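You operate a simulated robot arm through the tools that you are given. There is no shell and no other tool.

The job below is to be done with a simulated robot arm. You get a single attempt, and the scene is never put back.

TASK
Top up the gearbox with gear oil to about the MAX mark.
Fine: shut the filler lid and put the jug back. Set down upright: what you pick out. Where these are worked on the way, their far stop is far enough and under half their travel is too little: filler lid.

It is judged by the outcome, as a careful person would: the job done as asked, and still so three seconds after it is handed in. It fails if anything else is knocked over, pushed out of place, dropped, spilled or broken. A push-on lid holds only when it is set on centred and level and pressed home; a screw cap is set on level and turned clockwise until tight.

THE ROBOT
A 7-joint arm with a two-finger parallel gripper, fixed in place. Base frame: the origin is on the floor under the middle of its stand, x ahead of it, y to its left, z up. Readings come in mm, degrees, newtons and seconds.
It reaches about 910 mm from its shoulder. Its first joint turns from -166.0 to 166.0 degrees. Payload 3.43 kg.
Tool frame: the origin (TCP) lies between the finger pads and is the grasp point; the fingertips stand 30 mm ahead of it; z points along the fingers, y is the line along which they close. The gripper opens to 94 mm. The fingers are 28 mm wide and 10 mm thick; the gripper's body (50 by 96 mm) begins 55 mm behind the TCP.
Orientation is told as [roll, pitch, yaw] about the base's x, y, z axes, in that order, counted from this pose: with the fingers straight down and closing along the base's y, the tool's x points along the base's -x, its y along +y and its z along -z.

THE INTERFACE
- The arm moves only by the tool servo_tool. Its argument "rows" is a list that holds one entry, the list of rows, each a list of 6 numbers: the shift along the tool's x, y, z in mm, then the turn, a rotation vector about the tool's x, y, z in degrees. In form: [[[tx, ty, tz, wx, wy, wz], ...]]. A call has 1 to 20 rows; each row shifts and turns the commanded pose from where the row before left it, along the tool's axes as they then stand. "hand" is the closure, from 0 (fully open) to 1 (shut), set as the call begins (left out, the last holds). Rows are played at 5 a second. More than 50 mm and 8.6 degrees between two rows, or a gripper value outside its range, and nothing of the call is played. Where a pose cannot be reached the arm comes as near as it can. A force on the tool above 90 N (or 10 N above the force at the start of the call, whichever is more), or a blocked arm, ends the call early, and 0.2 s more pass. The fingers move at their own pace (about 45 mm/s each) and stop on an object; they squeeze with about 29 N. The grip force told is the motor's: it shows also when the fingers shut on nothing. Time passes only in rows, and 0.2 s behind the last, so rows that do not move let the fingers close. The reply holds the time, the measured pose of the TCP, the force on the tool along the base axes, the opening and the grip force, in the units named above and with some noise, with the torque about the TCP (base axes, N m) and any sound that the robot's microphone picked up.
- Cameras (640 x 400 px; columns grow to the right, rows downward): "scene" is fixed at [220.5, -649.5, 1310.8]; the picture's right is [0.70, -0.72, 0.00], its down [-0.45, -0.43, -0.78] and it looks along [0.56, 0.54, -0.62] (base axes); focal length 308 px, centre (320, 200). "wrist" rides on the gripper at [76, 14, -103] in the tool frame; the picture's right is [-0.18, 0.98, 0.00], its down [-0.75, -0.14, -0.64] and it looks along [-0.63, -0.12, 0.77] (tool axes); focal length 243 px, centre (320, 200). There is no depth. A picture from a camera that has moved, and an enlarged one, comes with that camera's place and axes in the base frame and with its lens.
- camera(camera): a new picture of that camera. The clock stands still meanwhile.
- slide_trunk(by): slides the trunk up (or, below 0, down) by that many mm; the arm rides with it, the base frame stays. It gives what a move gives, with no picture.
- enlarge(camera, box): a new picture of the part [left, top, right, bottom] of that camera's present view, enlarged. The clock stands still meanwhile.
- sign_off(): hands the job in; it is judged then, once.

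Places have to be worked out from the pictures, the camera data and where the tool is seen. Open the gripper and draw the arm clear of the work before you hand the job in, unless the task says otherwise.

The tools are called after "Request:" by a JSON object that holds its "api" and its "payload". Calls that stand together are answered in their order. servo_tool: Moves the arm, as the interface text tells. Its arguments: {"type":"object","properties":{"rows":{"type":"array","items":{"type":"array","items":{"type":"array","items":{"type":"number"}}}},"hand":{"type":"number"}},"required":["rows"]} The other tools are called the same way: slide_trunk (by) moves the trunk up or down; camera (camera) takes a picture; enlarge (camera, box) takes an enlarged picture of a part of a camera's view; sign_off () hands the job in.

At the start:

```text
time_s: 0.0
position: [420.3, -329.0, 1108.6]
orientation: [0.0, 0.0, 0.0]
wrist_force: [-0.3, -0.8, -0.6]
torque: [0.0, 0.0, -0.06]
opening: 94.1
gripper_force: 0.1
trunk travel left (down, up): [-300.0, 310.0]
```

scene: 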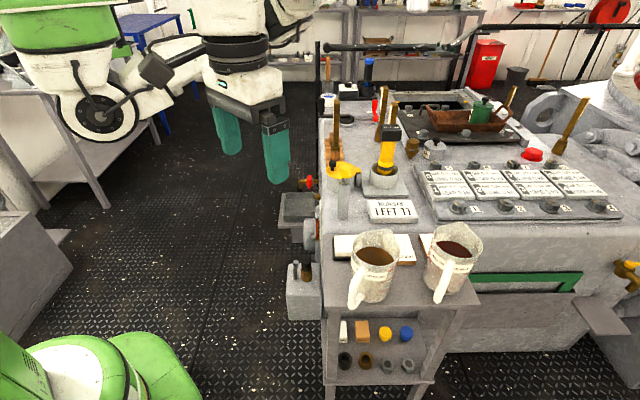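
wrist: 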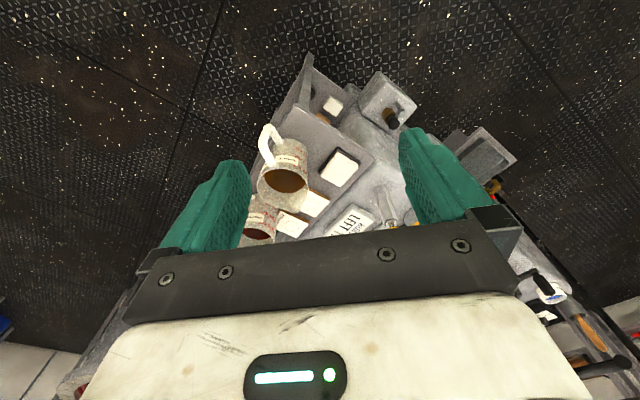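

I start by looking closely at the scene: two jugs on a shelf, and a machine with a filler. I enlarge several parts.

Request:
{"api": "enlarge", "payload": {"camera": "scene", "box": [320, 200, 500, 312]}}

Request:
{"api": "enlarge", "payload": {"camera": "scene", "box": [310, 90, 470, 230]}}

Request:
{"api": "enlarge", "payload": {"camera": "scene", "box": [270, 160, 350, 320]}}

Request:
{"api": "enlarge", "payload": {"camera": "scene", "box": [400, 90, 640, 230]}}

Request:
{"api": "enlarge", "payload": {"camera": "scene", "box": [320, 300, 480, 400]}}

```text
3.56 times, centred on (410, 256) of scene
camera zoom: at [220.5, -649.5, 1310.8], right [0.7, -0.72, 0.0], down [-0.45, -0.43, -0.78], along [0.56, 0.54, -0.62], focal length 1097 px, centre (0, 1)
```

zoom: 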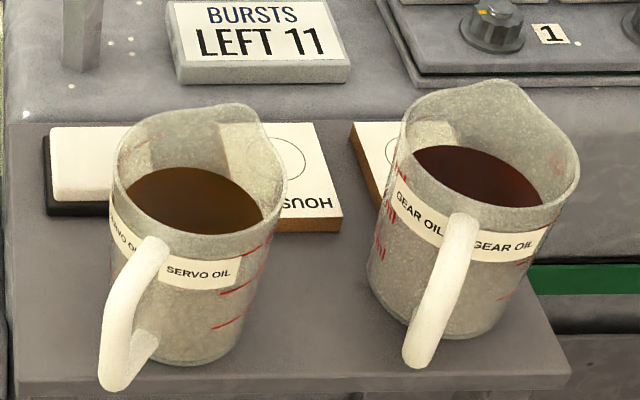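

```text
2.86 times, centred on (390, 160) of scene
camera zoom: at [220.5, -649.5, 1310.8], right [0.7, -0.72, 0.0], down [-0.45, -0.43, -0.78], along [0.56, 0.54, -0.62], focal length 881 px, centre (120, 314)
```

zoom: 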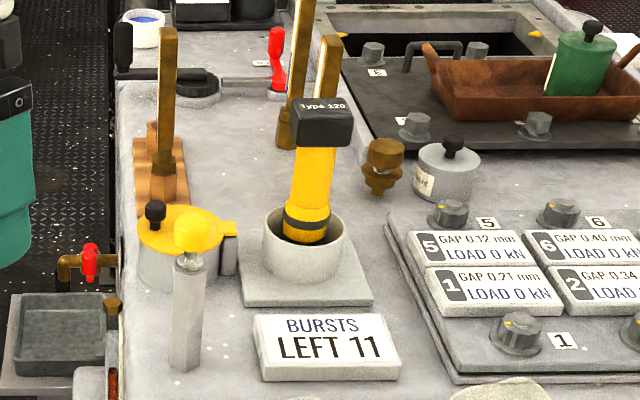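

```text
2.50 times, centred on (310, 240) of scene
camera zoom: at [220.5, -649.5, 1310.8], right [0.7, -0.72, 0.0], down [-0.45, -0.43, -0.78], along [0.56, 0.54, -0.62], focal length 771 px, centre (345, 100)
```

zoom: 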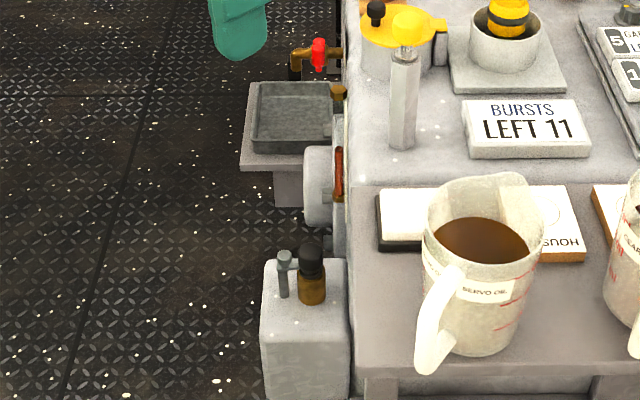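

```text
2.67 times, centred on (520, 160) of scene
camera zoom: at [220.5, -649.5, 1310.8], right [0.7, -0.72, 0.0], down [-0.45, -0.43, -0.78], along [0.56, 0.54, -0.62], focal length 822 px, centre (-213, 307)
```

zoom: 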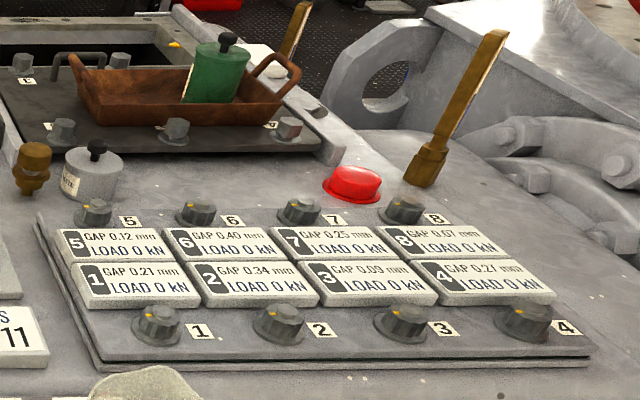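

```text
4.00 times, centred on (400, 350) of scene
camera zoom: at [220.5, -649.5, 1310.8], right [0.7, -0.72, 0.0], down [-0.45, -0.43, -0.78], along [0.56, 0.54, -0.62], focal length 1234 px, centre (0, -400)
```

zoom: 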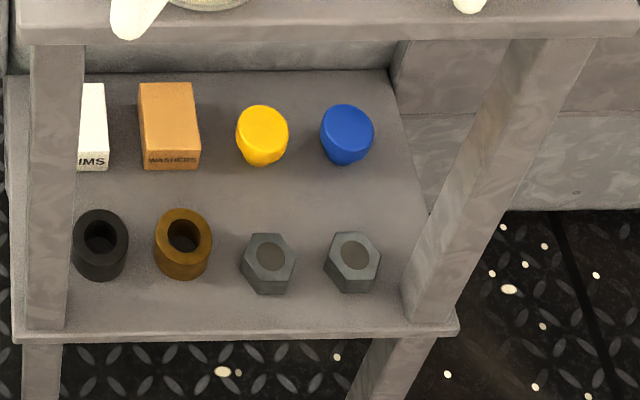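

The gear-oil jug appears to be the right one, roughly (745,-542) with its handle facing me. I look at the present wrist view enlarged to find the gearbox and its marks.

Request:
{"api": "enlarge", "payload": {"camera": "wrist", "box": [240, 60, 400, 240]}}

Request:
{"api": "enlarge", "payload": {"camera": "wrist", "box": [320, 60, 560, 240]}}

Request:
{"api": "enlarge", "payload": {"camera": "scene", "box": [270, 150, 350, 200]}}

Request:
{"api": "enlarge", "payload": {"camera": "scene", "box": [310, 50, 410, 130]}}

Request:
{"api": "enlarge", "payload": {"camera": "scene", "box": [320, 130, 400, 200]}}

```text
2.22 times, centred on (320, 150) of wrist
camera zoom: at [343.1, -316.9, 1212.0], right [0.18, 0.98, 0.0], down [0.75, -0.14, 0.64], along [0.63, -0.12, -0.77], focal length 539 px, centre (320, 311)
```

zoom: 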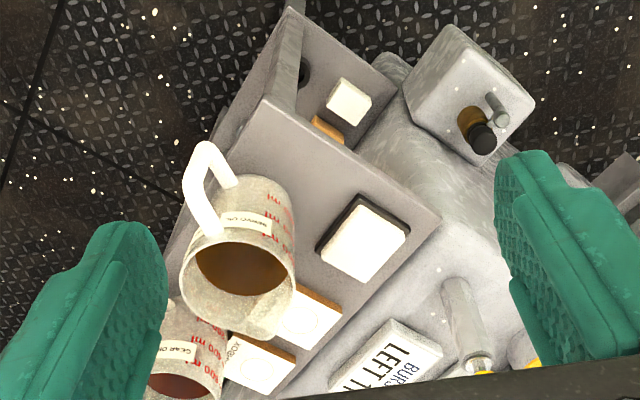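

```text
2.22 times, centred on (440, 150) of wrist
camera zoom: at [343.1, -316.9, 1212.0], right [0.18, 0.98, 0.0], down [0.75, -0.14, 0.64], along [0.63, -0.12, -0.77], focal length 539 px, centre (53, 311)
```

zoom: 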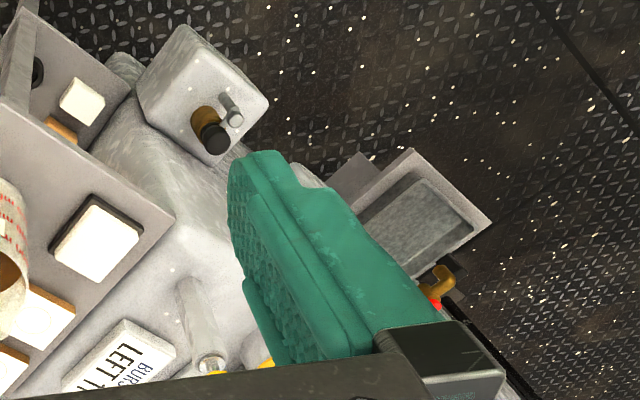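

```text
8.00 times, centred on (310, 175) of scene
camera zoom: at [220.5, -649.5, 1310.8], right [0.7, -0.72, 0.0], down [-0.45, -0.43, -0.78], along [0.56, 0.54, -0.62], focal length 2467 px, centre (400, 400)
```

zoom: 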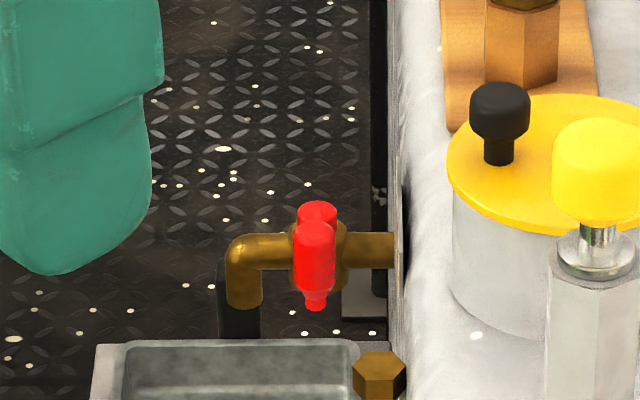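

```text
5.00 times, centred on (360, 90) of scene
camera zoom: at [220.5, -649.5, 1310.8], right [0.7, -0.72, 0.0], down [-0.45, -0.43, -0.78], along [0.56, 0.54, -0.62], focal length 1542 px, centre (120, 750)
```

zoom: 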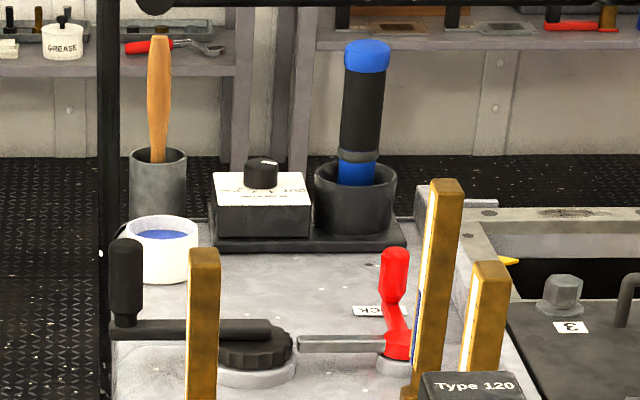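

```text
5.71 times, centred on (360, 165) of scene
camera zoom: at [220.5, -649.5, 1310.8], right [0.7, -0.72, 0.0], down [-0.45, -0.43, -0.78], along [0.56, 0.54, -0.62], focal length 1762 px, centre (91, 400)
```

zoom: 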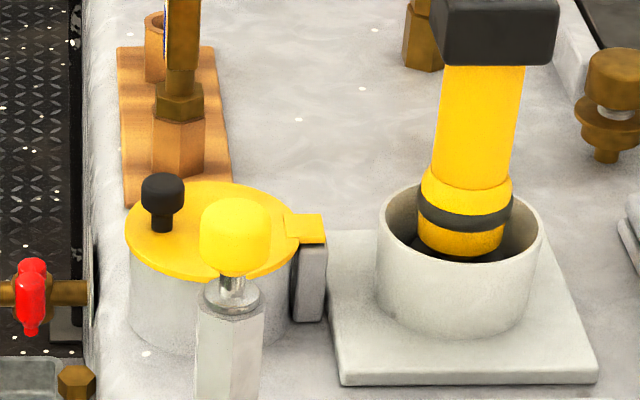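

The yellow hinged lid with the black knob near (760,-210,~850) looks like a filler, but I must identify the gearbox and its MAX mark. I move the arm sideways (+y) and up a little to look over the machine.

Request:
{"api": "servo_tool", "payload": {"rows": [[[0, 45, 0, 0, 0, 0], [0, 45, 0, 0, 0, 0], [0, 45, 0, 0, 0, 0], [0, 45, 0, 0, 0, 0]]], "hand": 0}}

Request:
{"api": "camera", "payload": {"camera": "wrist"}}

Request:
{"api": "camera", "payload": {"camera": "scene"}}

```text
time_s: 1.0
position: [419.8, -148.7, 1107.5]
orientation: [0.0, 0.0, -0.1]
wrist_force: [-0.2, 0.7, 0.0]
torque: [0.0, 0.0, 0.03]
opening: 94.1
gripper_force: 0.0
trunk travel left (down, up): [-300.0, 310.0]
```

```text
taken
camera wrist: at [343.5, -135.3, 1210.7], right [0.19, 0.98, 0.0], down [0.75, -0.14, 0.64], along [0.63, -0.12, -0.77], focal length 243 px, centre (320, 200)
```

wrist: 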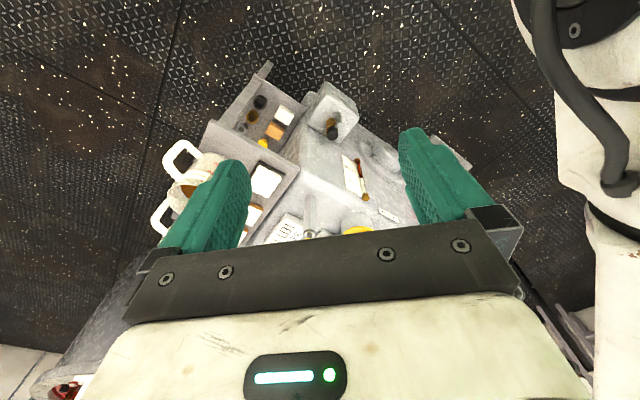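

```text
taken
```

scene: 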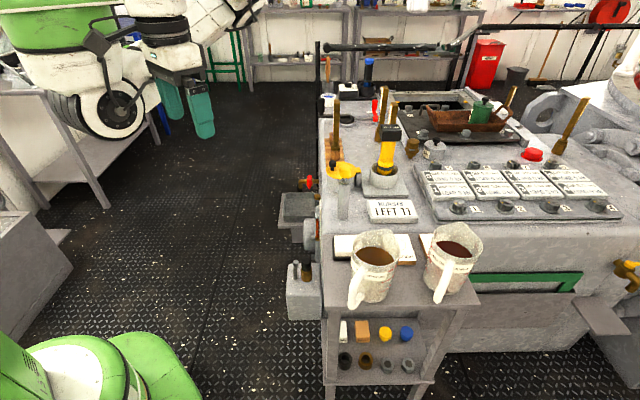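

There is a vertical sight-glass on the machine's side facing me, just under the filler. I enlarge it to read it.

Request:
{"api": "enlarge", "payload": {"camera": "wrist", "box": [320, 130, 420, 240]}}

Request:
{"api": "enlarge", "payload": {"camera": "wrist", "box": [240, 60, 340, 240]}}

```text
3.64 times, centred on (370, 185) of wrist
camera zoom: at [343.5, -135.3, 1210.7], right [0.19, 0.98, 0.0], down [0.75, -0.14, 0.64], along [0.63, -0.12, -0.77], focal length 882 px, centre (138, 254)
```

zoom: 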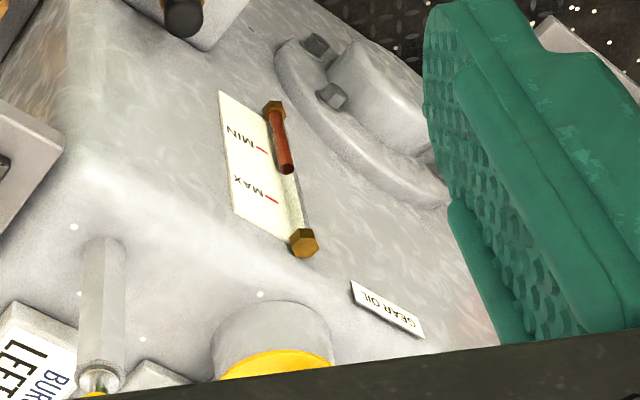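

```text
2.22 times, centred on (290, 150) of wrist
camera zoom: at [343.5, -135.3, 1210.7], right [0.19, 0.98, 0.0], down [0.75, -0.14, 0.64], along [0.63, -0.12, -0.77], focal length 539 px, centre (387, 311)
```

zoom: 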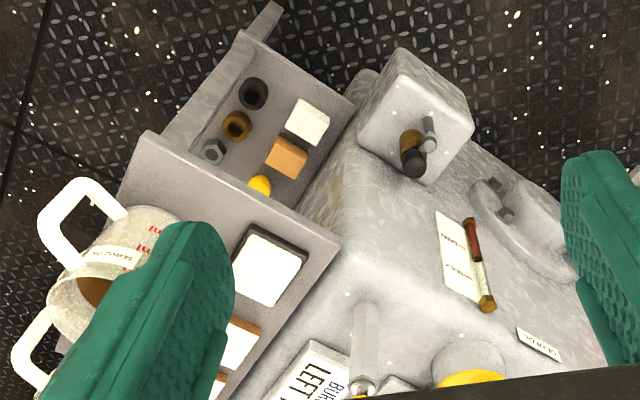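

The gearbox is identified: the yellow-lidded filler labelled "GEAR OIL", with a MIN/MAX sight glass on the machine's side, level currently just above MIN. Next I move forward, staying high, to look down at the filler lid and its surroundings.

Request:
{"api": "servo_tool", "payload": {"rows": [[[-40, -10, 0, 0, 0, 0], [-40, -10, 0, 0, 0, 0], [-40, -10, 0, 0, 0, 0], [-40, -10, 0, 0, 0, 0], [-40, -10, 0, 0, 0, 0]]]}}

Request:
{"api": "camera", "payload": {"camera": "wrist"}}

Request:
{"api": "enlarge", "payload": {"camera": "wrist", "box": [240, 60, 420, 240]}}

Request:
{"api": "camera", "payload": {"camera": "scene"}}

```text
time_s: 2.2
position: [621.3, -200.3, 1109.3]
orientation: [0.2, 0.1, -0.1]
wrist_force: [0.1, 0.1, 0.4]
torque: [0.0, -0.01, -0.01]
opening: 93.8
gripper_force: 0.0
trunk travel left (down, up): [-300.0, 310.0]
```

```text
taken
camera wrist: at [544.4, -187.4, 1212.4], right [0.19, 0.98, 0.0], down [0.75, -0.14, 0.64], along [0.63, -0.12, -0.77], focal length 243 px, centre (320, 200)
```

wrist: 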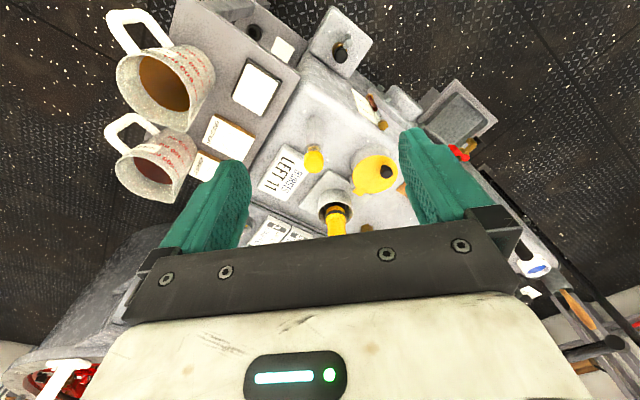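

```text
2.22 times, centred on (330, 150) of wrist
camera zoom: at [544.4, -187.4, 1212.4], right [0.19, 0.98, 0.0], down [0.75, -0.14, 0.64], along [0.63, -0.12, -0.77], focal length 539 px, centre (298, 311)
```

zoom: 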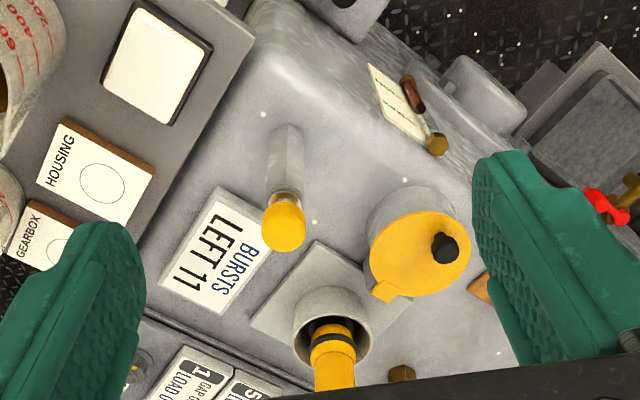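

```text
taken
```

scene: 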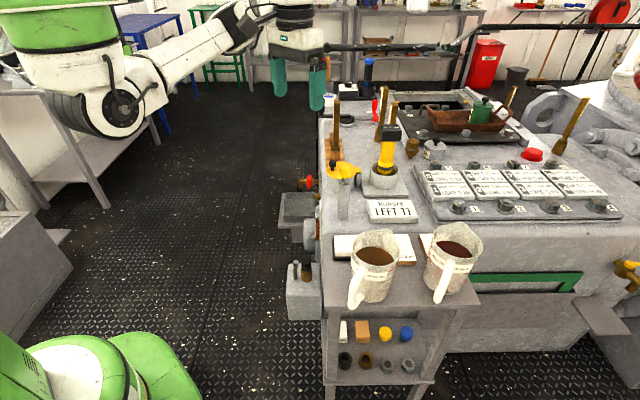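

The lid's knob triangulates to about (837,-103,800) with its hinge near (890,-163,775); the hinge axis runs along (0.72,0.70). I turn the gripper about 46° so it closes along the hinge axis and move nearer for a close look from above.

Request:
{"api": "servo_tool", "payload": {"rows": [[[0, 0, 0, 0, 0, 7.63], [0, 0, 0, 0, 0, 7.63], [0, 0, 0, 0, 0, 7.63], [0, 0, 0, 0, 0, 7.63], [0, 0, 0, 0, 0, 7.63], [0, 0, 0, 0, 0, 7.63], [-9, 30, 15, 0, 0, 0], [-9, 35, 20, 0, 0, 0], [-9, 35, 20, 0, 0, 0], [-9, 35, 20, 0, 0, 0], [-9, 35, 20, 0, 0, 0], [0, 30, 14, 0, 0, 0]]]}}

Request:
{"api": "camera", "payload": {"camera": "wrist"}}

Request:
{"api": "camera", "payload": {"camera": "scene"}}

```text
time_s: 4.8
position: [793.7, -91.6, 999.8]
orientation: [0.1, 0.0, -45.9]
wrist_force: [0.7, -0.3, 0.5]
torque: [-0.01, 0.0, 0.03]
opening: 93.9
gripper_force: 0.0
trunk travel left (down, up): [-300.0, 310.0]
```

```text
taken
camera wrist: at [749.9, -28.5, 1102.7], right [0.83, 0.55, 0.0], down [0.42, -0.64, 0.64], along [0.35, -0.54, -0.77], focal length 243 px, centre (320, 200)
```

wrist: 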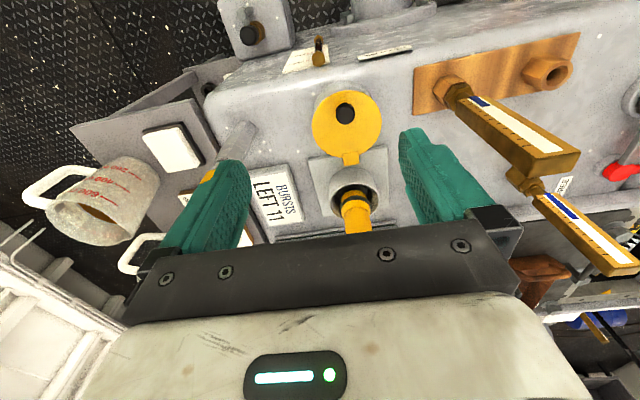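

```text
taken
```

scene: 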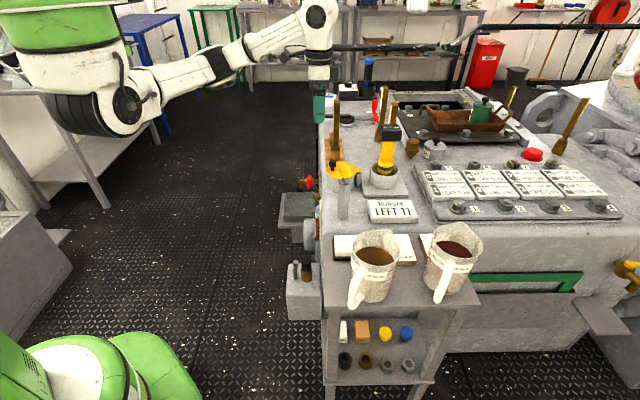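

The arm reaches fine here. I enlarge the lid and neighbours from this closer view.

Request:
{"api": "enlarge", "payload": {"camera": "wrist", "box": [260, 40, 440, 240]}}

Request:
{"api": "enlarge", "payload": {"camera": "scene", "box": [300, 130, 420, 200]}}

```text
2.00 times, centred on (350, 140) of wrist
camera zoom: at [749.9, -28.5, 1102.7], right [0.83, 0.55, 0.0], down [0.42, -0.64, 0.64], along [0.35, -0.54, -0.77], focal length 485 px, centre (260, 320)
```

zoom: 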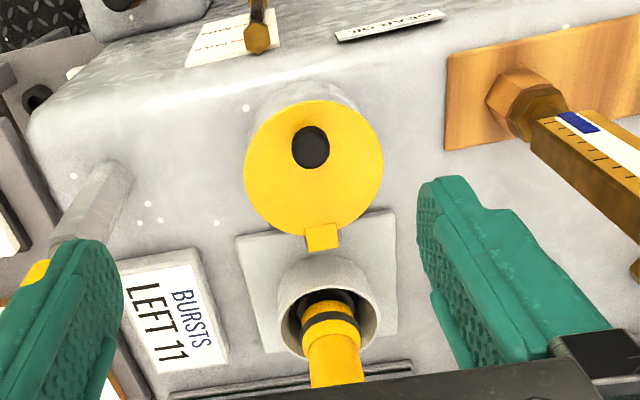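

```text
5.33 times, centred on (360, 165) of scene
camera zoom: at [220.5, -649.5, 1310.8], right [0.7, -0.72, 0.0], down [-0.45, -0.43, -0.78], along [0.56, 0.54, -0.62], focal length 1645 px, centre (107, 387)
```

zoom: 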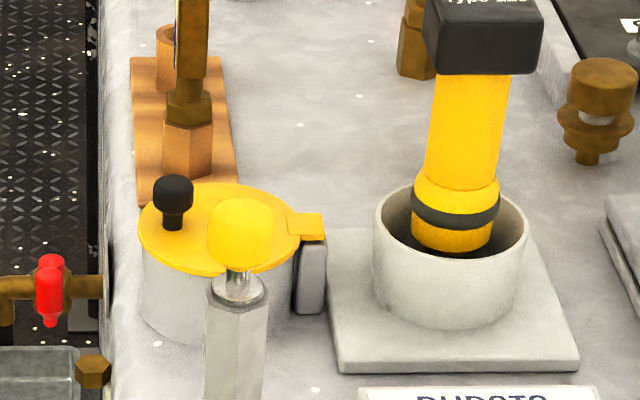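

Knob head is at about (837.5,-103,800), lid centre (858,-123,772), hinge about 84 mm from the knob. I tilt the fingers 20° toward the hinge and go to a pre-grasp point 100 mm back along the finger direction.

Request:
{"api": "servo_tool", "payload": {"rows": [[[0, 0, 0, 0, -6.67, 0], [0, 0, 0, 0, -6.67, 0], [0, 0, 0, 0, -6.66, 0], [10, 8, 27, 0, 0, 0], [11, 8, 27, 0, 0, 0], [11, 7.5, 27, 0, 0, 0], [0, 0, 0, 0, 0, 0]]]}}

Request:
{"api": "camera", "payload": {"camera": "wrist"}}

Request:
{"api": "enlarge", "payload": {"camera": "scene", "box": [260, 60, 440, 200]}}

```text
time_s: 6.4
position: [810.3, -74.4, 911.8]
orientation: [0.0, -20.1, -45.7]
wrist_force: [-0.1, -0.6, -0.2]
torque: [0.04, -0.01, 0.0]
opening: 94.2
gripper_force: 0.1
trunk travel left (down, up): [-300.0, 310.0]
```

```text
taken
camera wrist: at [745.8, 11.0, 982.1], right [0.83, 0.56, 0.06], down [0.24, -0.45, 0.86], along [0.51, -0.7, -0.5], focal length 243 px, centre (320, 200)
```

wrist: 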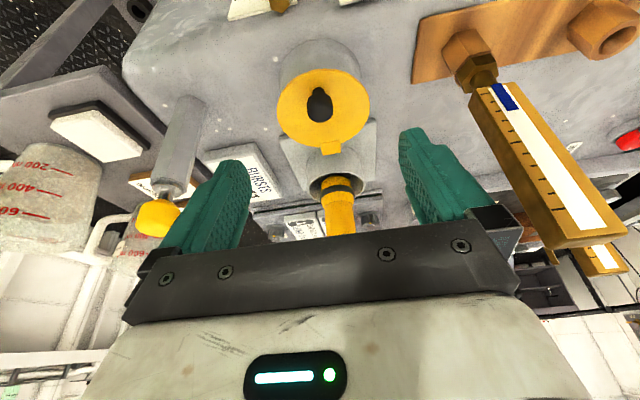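

```text
2.86 times, centred on (350, 130) of scene
camera zoom: at [220.5, -649.5, 1310.8], right [0.7, -0.72, 0.0], down [-0.45, -0.43, -0.78], along [0.56, 0.54, -0.62], focal length 881 px, centre (234, 400)
```

zoom: 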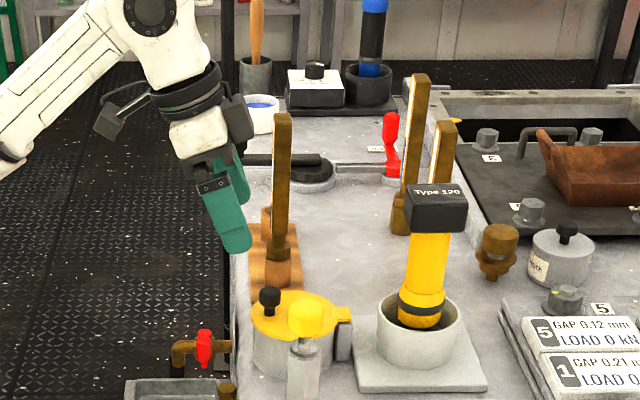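

The knob sits centred between the fingers. I advance about 105 mm along the fingers to straddle the knob, without closing yet.

Request:
{"api": "servo_tool", "payload": {"rows": [[[1, 0, 30, 0, 0, 0], [1, 0, 30, 0, 0, 0], [0.5, 0, 25, 0, 0, 0], [0, 0, 18, 0, 0, 0], [0, 0, 0, 0, 0, 0]]]}}

Request:
{"api": "camera", "payload": {"camera": "wrist"}}

Request:
{"api": "enlarge", "payload": {"camera": "scene", "box": [290, 90, 410, 190]}}

```text
time_s: 7.6
position: [832.6, -96.1, 815.3]
orientation: [-0.1, -20.0, -45.8]
wrist_force: [0.2, 0.1, 0.0]
torque: [0.0, 0.0, -0.01]
opening: 93.7
gripper_force: 0.0
trunk travel left (down, up): [-300.0, 310.0]
```

```text
taken
camera wrist: at [768.9, -11.6, 886.3], right [0.83, 0.56, 0.06], down [0.24, -0.45, 0.86], along [0.51, -0.7, -0.5], focal length 243 px, centre (320, 200)
```

wrist: 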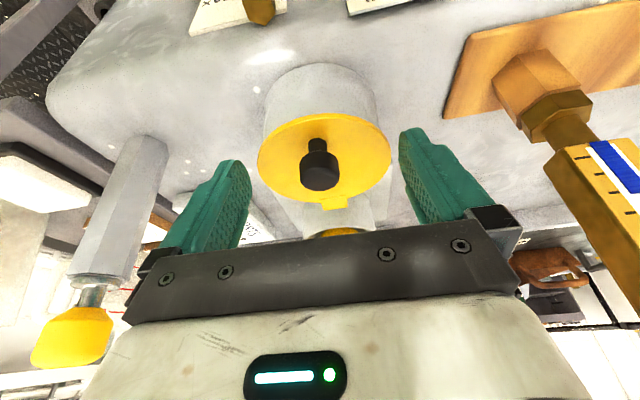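

```text
4.00 times, centred on (350, 140) of scene
camera zoom: at [220.5, -649.5, 1310.8], right [0.7, -0.72, 0.0], down [-0.45, -0.43, -0.78], along [0.56, 0.54, -0.62], focal length 1234 px, centre (200, 440)
```

zoom: 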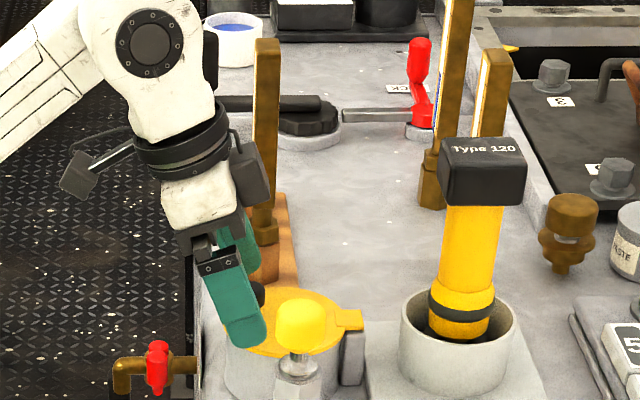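

The knob sits exactly where expected, between the finger pads. I close the gripper on it.

Request:
{"api": "servo_tool", "payload": {"rows": [[[0, 0, 0, 0, 0, 0], [0, 0, 0, 0, 0, 0], [0, 0, 0, 0, 0, 0], [0, 0, 0, 0, 0, 0], [0, 0, 0, 0, 0, 0], [0, 0, 0, 0, 0, 0]]], "hand": 1}}

Request:
{"api": "camera", "payload": {"camera": "wrist"}}

```text
time_s: 9.0
position: [832.1, -97.3, 815.1]
orientation: [0.1, -20.1, -46.0]
wrist_force: [-5.1, -1.9, -0.1]
torque: [-0.04, 0.11, -0.11]
opening: 22.6
gripper_force: 44.9
trunk travel left (down, up): [-300.0, 310.0]
```

```text
taken
camera wrist: at [768.5, -12.0, 886.5], right [0.83, 0.56, 0.06], down [0.24, -0.45, 0.86], along [0.51, -0.7, -0.5], focal length 243 px, centre (320, 200)
```

wrist: 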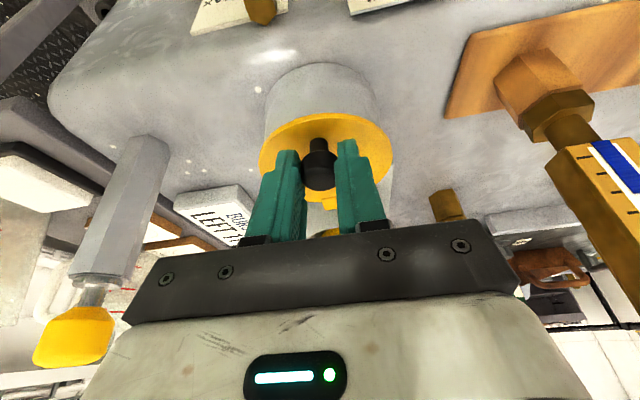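

Gripped (22.6 mm). I start lifting the lid along the hinge arc, first to about 20°, and check the forces.

Request:
{"api": "servo_tool", "payload": {"rows": [[[-5, 0, -5.8, 0, 0, 0], [-5.5, 0, -5.5, 0, 0, 0], [-6, 0, -4.8, 0, 0, 0], [-6.4, 0, -4.4, 0, 0, 0]]]}}

Request:
{"api": "camera", "payload": {"camera": "wrist"}}

```text
time_s: 10.0
position: [842.0, -106.6, 844.1]
orientation: [0.1, -19.7, -45.5]
wrist_force: [-26.7, 27.4, 9.4]
torque: [1.31, 1.31, -0.03]
opening: 22.9
gripper_force: 45.0
trunk travel left (down, up): [-300.0, 310.0]
```

```text
taken
camera wrist: at [777.6, -22.0, 914.7], right [0.82, 0.56, 0.06], down [0.24, -0.45, 0.86], along [0.51, -0.69, -0.51], focal length 243 px, centre (320, 200)
```

wrist: 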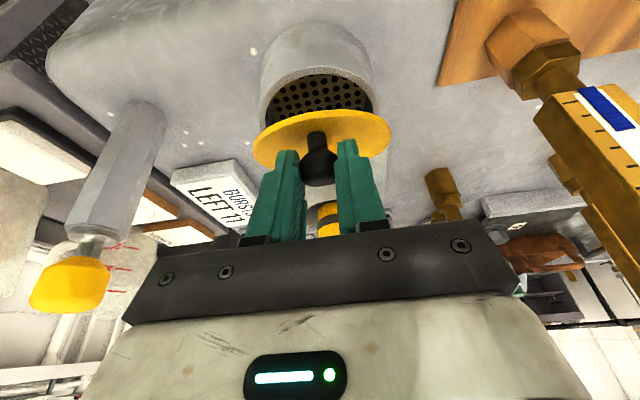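

The lid lifts (a strainer shows beneath), with some outward radial force, so my arc radius was slightly small. I continue to ~30° with a slightly larger radius and re-check forces.

Request:
{"api": "servo_tool", "payload": {"rows": [[[-5.0, 0, -4.2, 0, 0, 0], [-5.5, 0, -3.2, 0, 0, 0], [-5.7, 0, -2.8, 0, 0, 0]]]}}

```text
time_s: 10.8
position: [850.8, -113.8, 857.0]
orientation: [0.0, -19.8, -45.6]
wrist_force: [-9.3, 26.0, 4.2]
torque: [1.46, 0.99, 0.1]
opening: 22.5
gripper_force: 45.0
trunk travel left (down, up): [-300.0, 310.0]
```

Forces dropped. I continue along the arc to about 50°.

Request:
{"api": "servo_tool", "payload": {"rows": [[[-5.2, 0, -2.3, 0, 0, 0], [-5.3, 0, -1.9, 0, 0, 0], [-5.4, 0, -1.4, 0, 0, 0], [-5.5, 0, -1.1, 0, 0, 0], [-5.5, 0, -0.8, 0, 0, 0], [-5.5, 0, -0.5, 0, 0, 0]]]}}

Request:
{"api": "camera", "payload": {"camera": "wrist"}}

Request:
{"api": "enlarge", "payload": {"camera": "scene", "box": [290, 90, 410, 190]}}

```text
time_s: 12.2
position: [869.4, -134.5, 876.1]
orientation: [-0.1, -20.0, -45.7]
wrist_force: [1.6, 23.6, -2.2]
torque: [1.39, 0.83, 0.1]
opening: 23.0
gripper_force: 44.7
trunk travel left (down, up): [-300.0, 310.0]
```

```text
taken
camera wrist: at [805.9, -50.1, 946.9], right [0.82, 0.56, 0.06], down [0.24, -0.45, 0.86], along [0.51, -0.69, -0.5], focal length 243 px, centre (320, 200)
```

wrist: 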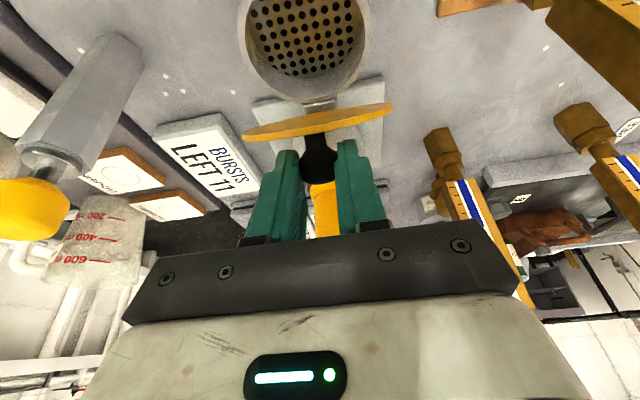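

```text
4.00 times, centred on (350, 140) of scene
camera zoom: at [220.5, -649.5, 1310.8], right [0.7, -0.72, 0.0], down [-0.45, -0.43, -0.78], along [0.56, 0.54, -0.62], focal length 1234 px, centre (200, 440)
```

zoom: 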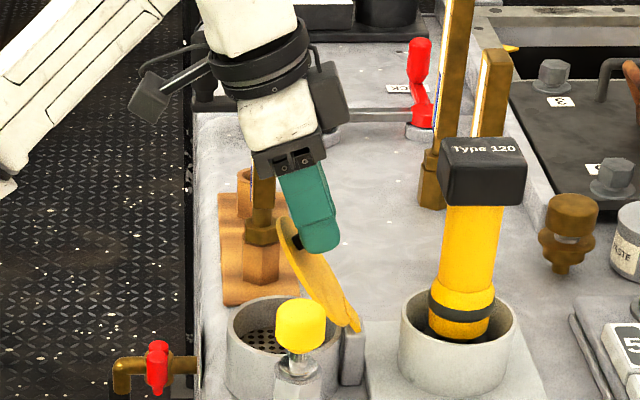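

The lid is at about 55°. I continue to about 75°, with a small sideways relief.

Request:
{"api": "servo_tool", "payload": {"rows": [[[-5.5, 0.5, 0, 0, 0, 0], [-5.6, 0.5, 0.2, 0, 0, 0], [-5.6, 0, 0.5, 0, 0, 0], [-5.5, 0, 0.8, 0, 0, 0], [-5.5, 0, 1.1, 0, 0, 0], [-5.4, 0, 1.5, 0, 0, 0]]]}}

Request:
{"api": "enlarge", "payload": {"camera": "scene", "box": [290, 90, 410, 190]}}

```text
time_s: 13.6
position: [893.6, -157.9, 883.4]
orientation: [0.1, -20.1, -45.8]
wrist_force: [-1.2, 19.2, 6.1]
torque: [1.31, 0.93, 0.04]
opening: 23.1
gripper_force: 44.9
trunk travel left (down, up): [-300.0, 310.0]
```

```text
4.00 times, centred on (350, 140) of scene
camera zoom: at [220.5, -649.5, 1310.8], right [0.7, -0.72, 0.0], down [-0.45, -0.43, -0.78], along [0.56, 0.54, -0.62], focal length 1234 px, centre (200, 440)
```

zoom: 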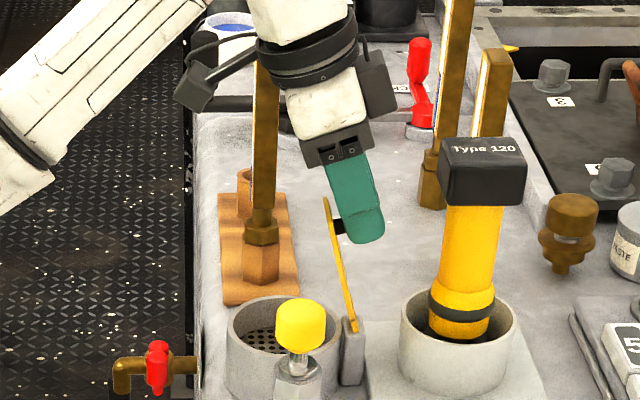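

The lid is near vertical (~80°). I ease it a little further past vertical while watching clearance to the Type 120 tool.

Request:
{"api": "servo_tool", "payload": {"rows": [[[-5.3, 0, 1.9, 0, 0, 0], [-5.2, 0, 2.2, 0, 0, 0], [-5.0, 0, 2.6, 0, 0, 0], [-4.8, 0, 2.9, 0, 0, 0]]]}}

Request:
{"api": "enlarge", "payload": {"camera": "scene", "box": [290, 90, 410, 190]}}

Request:
{"api": "camera", "payload": {"camera": "wrist"}}

```text
time_s: 14.6
position: [909.5, -174.5, 883.5]
orientation: [0.0, -20.0, -45.6]
wrist_force: [4.8, 24.2, 7.8]
torque: [1.41, 0.72, 0.13]
opening: 22.5
gripper_force: 45.1
trunk travel left (down, up): [-300.0, 310.0]
```

```text
4.00 times, centred on (350, 140) of scene
camera zoom: at [220.5, -649.5, 1310.8], right [0.7, -0.72, 0.0], down [-0.45, -0.43, -0.78], along [0.56, 0.54, -0.62], focal length 1234 px, centre (200, 440)
```

zoom: 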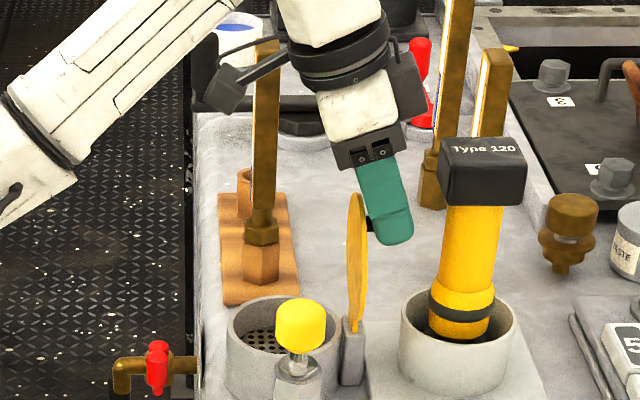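

```text
taken
camera wrist: at [843.8, -88.6, 953.2], right [0.82, 0.56, 0.06], down [0.24, -0.45, 0.86], along [0.51, -0.69, -0.5], focal length 243 px, centre (320, 200)
```

wrist: 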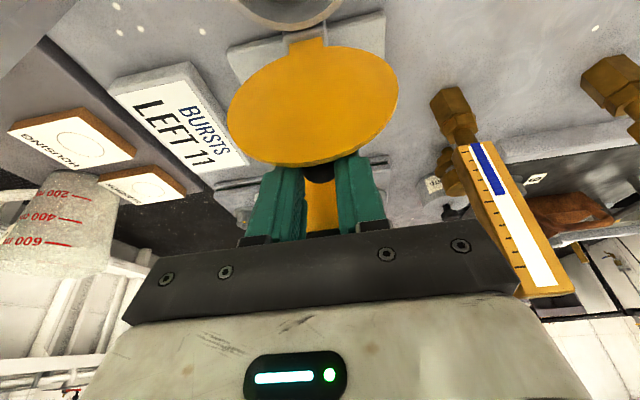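

The lid is about vertical. Two more small steps take it past vertical so gravity keeps it open.

Request:
{"api": "servo_tool", "payload": {"rows": [[[-4.6, 0, 3.2, 0, 0, 0], [-4.5, 0, 3.5, 0, 0, 0]]]}}

Request:
{"api": "enlarge", "payload": {"camera": "scene", "box": [290, 90, 410, 190]}}

```text
time_s: 15.2
position: [917.1, -181.7, 880.0]
orientation: [0.0, -20.1, -45.6]
wrist_force: [6.3, 26.1, 13.5]
torque: [1.53, 0.84, 0.31]
opening: 22.9
gripper_force: 45.0
trunk travel left (down, up): [-300.0, 310.0]
```

```text
4.00 times, centred on (350, 140) of scene
camera zoom: at [220.5, -649.5, 1310.8], right [0.7, -0.72, 0.0], down [-0.45, -0.43, -0.78], along [0.56, 0.54, -0.62], focal length 1234 px, centre (200, 440)
```

zoom: 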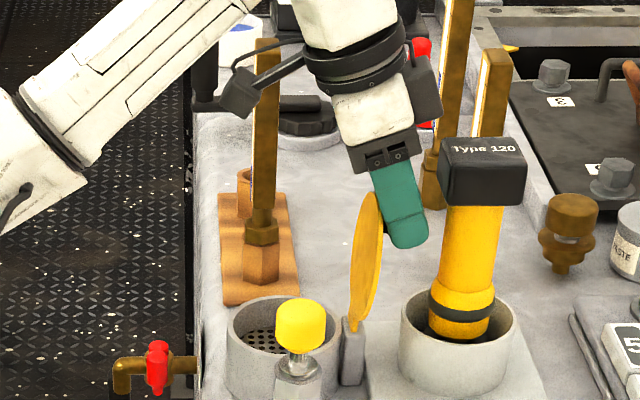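

The lid is beyond vertical (~100°). I open the fingers moderately to release it and then retreat straight up.

Request:
{"api": "servo_tool", "payload": {"rows": [[[0, 0, 0, 0, 0, 0], [0, 0, 0, 0, 0, 0], [0, 0, 0, 0, 0, 0]]], "hand": 0.4}}

Request:
{"api": "enlarge", "payload": {"camera": "scene", "box": [290, 90, 410, 190]}}

```text
time_s: 16.0
position: [915.2, -184.2, 879.2]
orientation: [0.1, -19.9, -45.9]
wrist_force: [-0.7, -0.3, 0.8]
torque: [0.01, 0.01, 0.02]
opening: 56.5
gripper_force: 0.1
trunk travel left (down, up): [-300.0, 310.0]
```

```text
4.00 times, centred on (350, 140) of scene
camera zoom: at [220.5, -649.5, 1310.8], right [0.7, -0.72, 0.0], down [-0.45, -0.43, -0.78], along [0.56, 0.54, -0.62], focal length 1234 px, centre (200, 440)
```

zoom: 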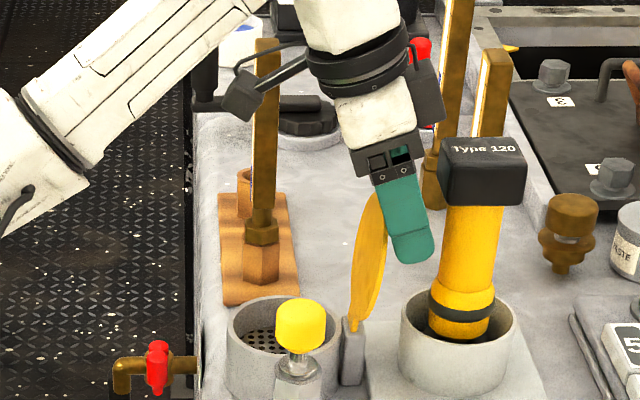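

The lid stays open by itself. Before retreating I check the gaps to the lid edge and the Type 120 head.

Request:
{"api": "enlarge", "payload": {"camera": "scene", "box": [345, 120, 405, 165]}}

Request:
{"api": "camera", "payload": {"camera": "wrist"}}

```text
8.89 times, centred on (375, 142) of scene
camera zoom: at [220.5, -649.5, 1310.8], right [0.7, -0.72, 0.0], down [-0.45, -0.43, -0.78], along [0.56, 0.54, -0.62], focal length 2741 px, centre (-169, 711)
```

zoom: 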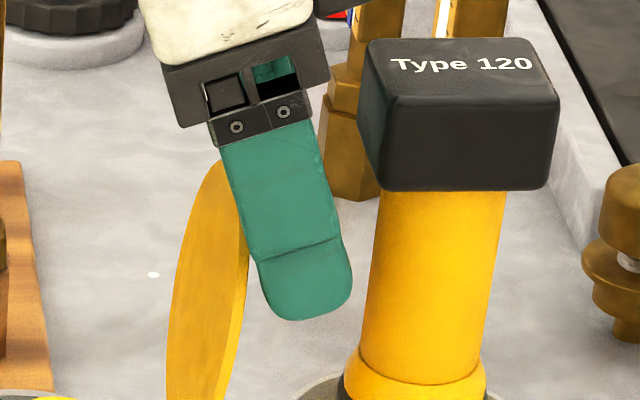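

```text
taken
camera wrist: at [851.0, -99.2, 949.4], right [0.83, 0.56, 0.06], down [0.24, -0.45, 0.86], along [0.51, -0.7, -0.5], focal length 243 px, centre (320, 200)
```

wrist: 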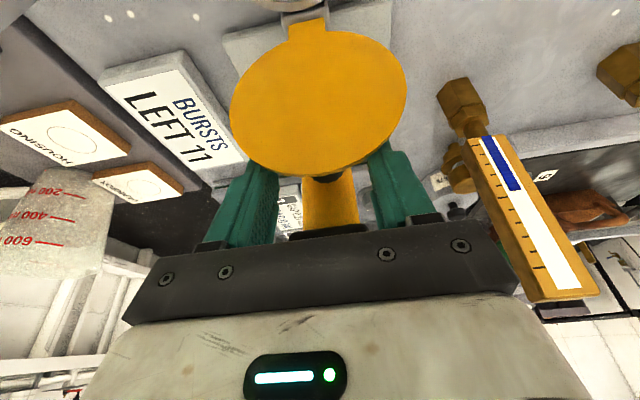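

There is a few mm clearance on each side, so I retreat along a direction between vertical and the finger axis.

Request:
{"api": "servo_tool", "payload": {"rows": [[[-2.5, 0, -14, 0, 0, 0], [-3, 0, -20, 0, 0, 0], [-3, 0, -25, 0, 0, 0], [0, 0, -30, 0, 0, 0], [0, 0, -40, 0, 0, 0], [0, 0, -45, 0, 0, 0]]]}}

Request:
{"api": "enlarge", "payload": {"camera": "scene", "box": [290, 60, 430, 200]}}

Request:
{"api": "camera", "payload": {"camera": "wrist"}}

```text
time_s: 17.4
position: [882.2, -147.1, 1043.9]
orientation: [0.0, -19.9, -45.8]
wrist_force: [1.1, 0.0, 0.3]
torque: [0.0, 0.0, 0.0]
opening: 56.2
gripper_force: 0.0
trunk travel left (down, up): [-300.0, 310.0]
```

```text
2.86 times, centred on (360, 130) of scene
camera zoom: at [220.5, -649.5, 1310.8], right [0.7, -0.72, 0.0], down [-0.45, -0.43, -0.78], along [0.56, 0.54, -0.62], focal length 881 px, centre (206, 400)
```

zoom: 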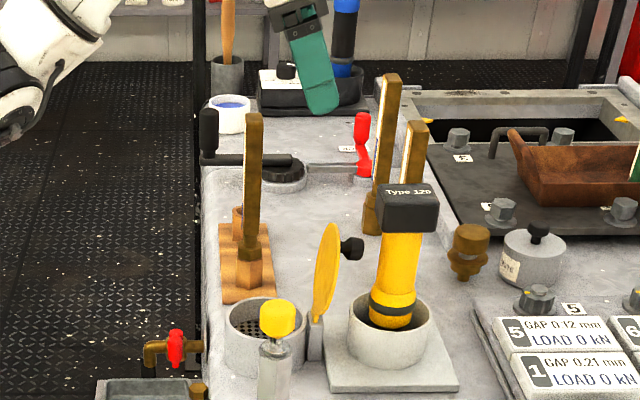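

```text
taken
camera wrist: at [818.4, -61.6, 1114.5], right [0.83, 0.56, 0.06], down [0.24, -0.45, 0.86], along [0.51, -0.7, -0.51], focal length 243 px, centre (320, 200)
```

wrist: 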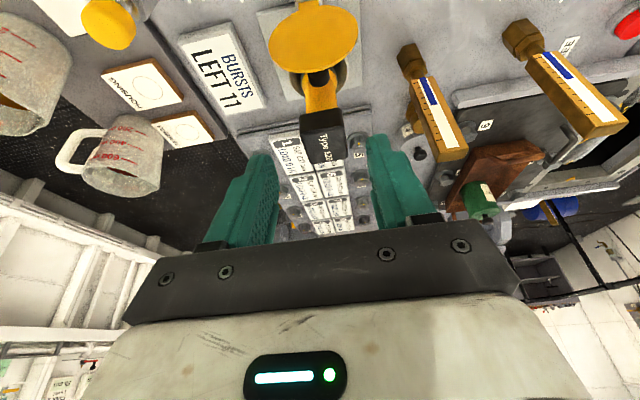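

The lid now stands open at about 105°. I check how the sight glass looks from the scene camera, and look over the jugs again from here.

Request:
{"api": "enlarge", "payload": {"camera": "scene", "box": [296, 185, 340, 260]}}

Request:
{"api": "enlarge", "payload": {"camera": "wrist", "box": [0, 0, 240, 230]}}

Request:
{"api": "enlarge", "payload": {"camera": "scene", "box": [410, 210, 500, 310]}}

```text
5.33 times, centred on (318, 222) of scene
camera zoom: at [220.5, -649.5, 1310.8], right [0.7, -0.72, 0.0], down [-0.45, -0.43, -0.78], along [0.56, 0.54, -0.62], focal length 1645 px, centre (331, 80)
```

zoom: 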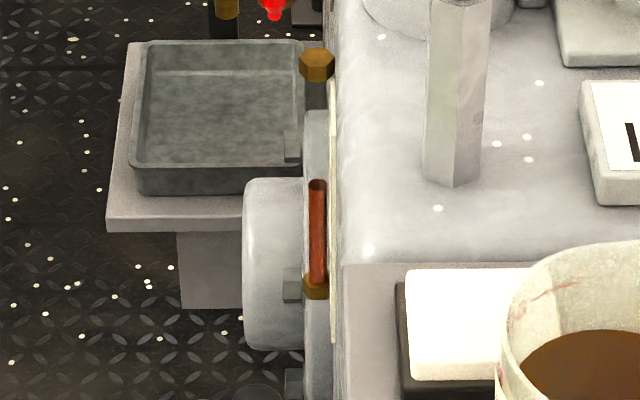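

```text
1.74 times, centred on (120, 115) of wrist
camera zoom: at [818.4, -61.6, 1114.5], right [0.83, 0.56, 0.06], down [0.24, -0.45, 0.86], along [0.51, -0.7, -0.51], focal length 422 px, centre (668, 348)
```

zoom: 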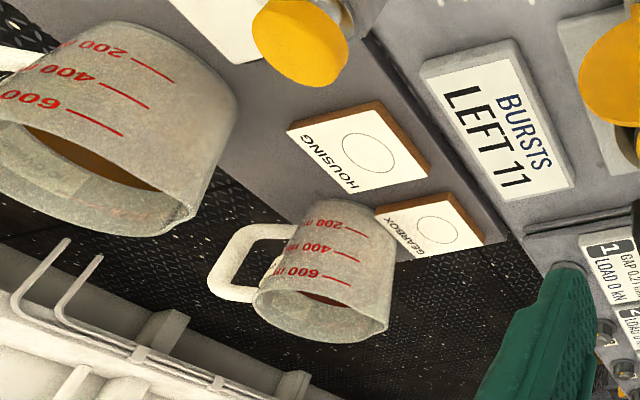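

```text
4.00 times, centred on (455, 260) of scene
camera zoom: at [220.5, -649.5, 1310.8], right [0.7, -0.72, 0.0], down [-0.45, -0.43, -0.78], along [0.56, 0.54, -0.62], focal length 1234 px, centre (-220, -40)
```

zoom: 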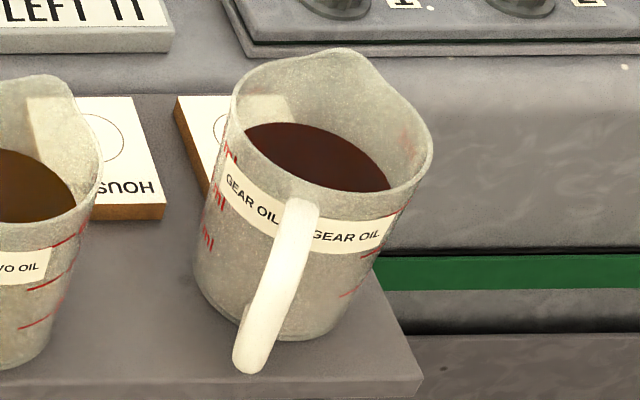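

I want a clear frontal look at the sight glass to calibrate MIN/MAX, so I back off to the gauge side of the machine.

Request:
{"api": "servo_tool", "payload": {"rows": [[[40, -5.5, -0.7, 0, 0, 0], [40, -5.5, -0.7, 0, 0, 0], [40, -5.5, -0.7, 0, 0, 0], [40, -5.5, -0.7, 0, 0, 0], [40, -5.5, -0.7, 0, 0, 0], [40, -5.5, -0.7, 0, 0, 0], [40, -5.5, -0.7, 0, 0, 0], [40, -5.5, -0.7, 0, 0, 0], [12.8, 0, 35.3, 0, 0, 0], [12.8, 0, 35.3, 0, 0, 0], [12.8, 0, 35.3, 0, 0, 0], [12.8, 0, 35.3, 0, 0, 0]]], "hand": 0}}

Request:
{"api": "camera", "payload": {"camera": "wrist"}}

Request:
{"api": "enlarge", "payload": {"camera": "wrist", "box": [290, 80, 410, 240]}}

Request:
{"api": "camera", "payload": {"camera": "scene"}}

```text
time_s: 20.0
position: [640.4, 39.8, 791.5]
orientation: [0.0, -20.0, -45.8]
wrist_force: [-0.4, 0.4, -1.0]
torque: [-0.01, 0.0, -0.01]
opening: 94.0
gripper_force: 0.1
trunk travel left (down, up): [-300.0, 310.0]
```

```text
taken
camera wrist: at [576.0, 124.8, 862.4], right [0.83, 0.56, 0.06], down [0.24, -0.45, 0.86], along [0.51, -0.7, -0.5], focal length 243 px, centre (320, 200)
```

wrist: 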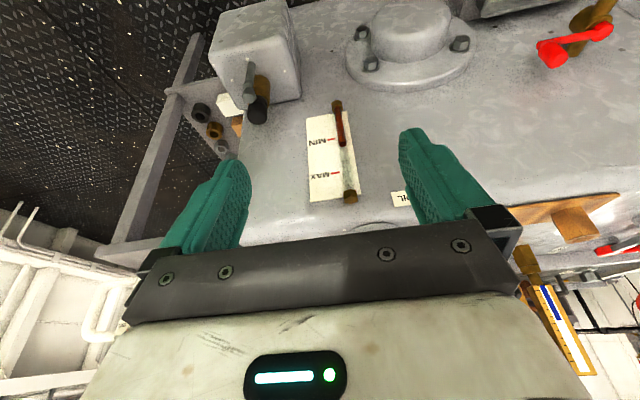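

```text
2.50 times, centred on (350, 160) of wrist
camera zoom: at [576.0, 124.8, 862.4], right [0.83, 0.56, 0.06], down [0.24, -0.45, 0.86], along [0.51, -0.7, -0.5], focal length 606 px, centre (245, 300)
```

zoom: 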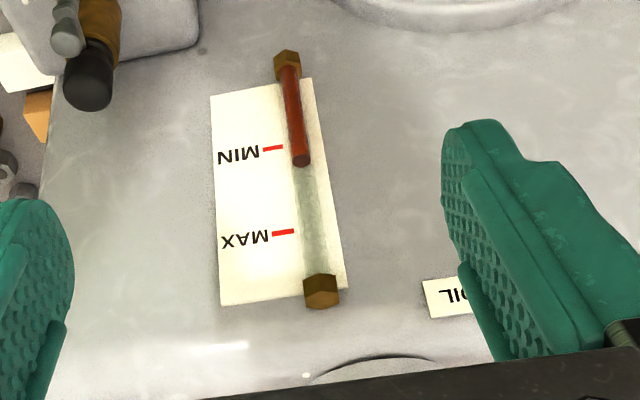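

```text
taken
```

scene: 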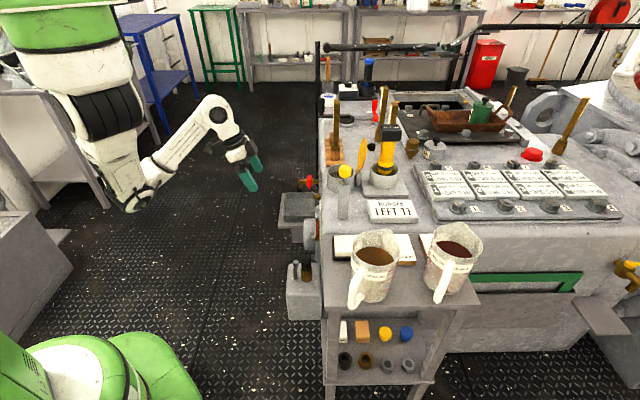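

From this view the glass runs z≈495–688; MIN ≈ 564, MAX ≈ 637, the level now ≈ 592, so it needs raising ~45 mm (in the scene enlargement the red column's top should go from row ~180 to row ~128). Now I raise, back off and turn the hand to bearing ~14°, pitched 45° down, for the gear-oil jug's handle.

Request:
{"api": "servo_tool", "payload": {"rows": [[[-13.5, -29.1, -22.9, 0, 0, 0], [-13.5, -29.1, -22.9, 0, 0, 0], [-13.5, -29.1, -22.9, 0, 0, 0], [-13.5, -29.1, -22.9, 0, 0, 0], [-13.5, -29.1, -22.9, 0, 0, 0], [-13.5, -29.1, -22.9, 0, 0, 0], [-13.5, -29.1, -22.9, 0, 0, 0], [-13.5, -29.1, -22.9, 0, 0, 0], [0, 0, 0, -2.565, 0, -7.05], [0, 0, 0, -2.565, 0, -7.05], [0, 0, 0, -2.565, 0, -7.05], [0, 0, 0, -2.565, 0, -7.05], [0, 0, 0, -2.565, 0, -7.05], [0, 0, 0, -2.565, 0, -7.05], [0, 0, 0, -2.565, 0, -7.05], [0, 0, 0, -2.565, 0, -7.05], [0, 0, 0, 0, -8.33, 0], [0, 0, 0, 0, -8.33, 0], [0, 0, 0, 0, -8.33, 0]]], "hand": 0.4}}

Request:
{"api": "camera", "payload": {"camera": "scene"}}

Request:
{"api": "camera", "payload": {"camera": "wrist"}}

```text
time_s: 24.0
position: [547.0, -155.7, 1004.6]
orientation: [-0.1, -45.0, 14.3]
wrist_force: [0.4, 0.4, 0.4]
torque: [-0.01, -0.02, -0.01]
opening: 56.5
gripper_force: 0.0
out of reach, approached as far as the arm can: row 3, 4, 5, 6, 19
trunk travel left (down, up): [-300.0, 310.0]
```

```text
taken
```

scene: 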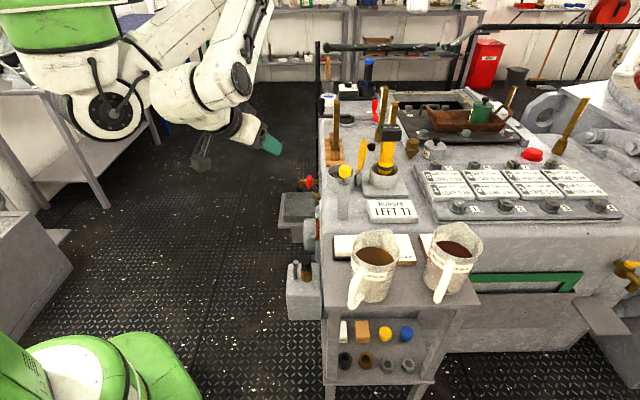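

```text
taken
camera wrist: at [421.1, -174.8, 1023.0], right [-0.12, 0.98, 0.13], down [0.11, -0.12, 0.99], along [0.99, 0.13, -0.1], focal length 243 px, centre (320, 200)
```

wrist: 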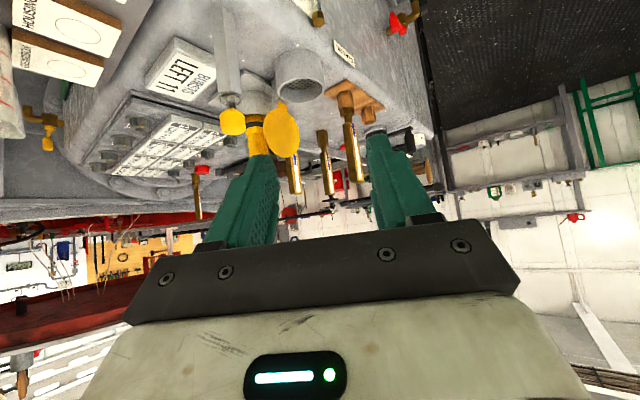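

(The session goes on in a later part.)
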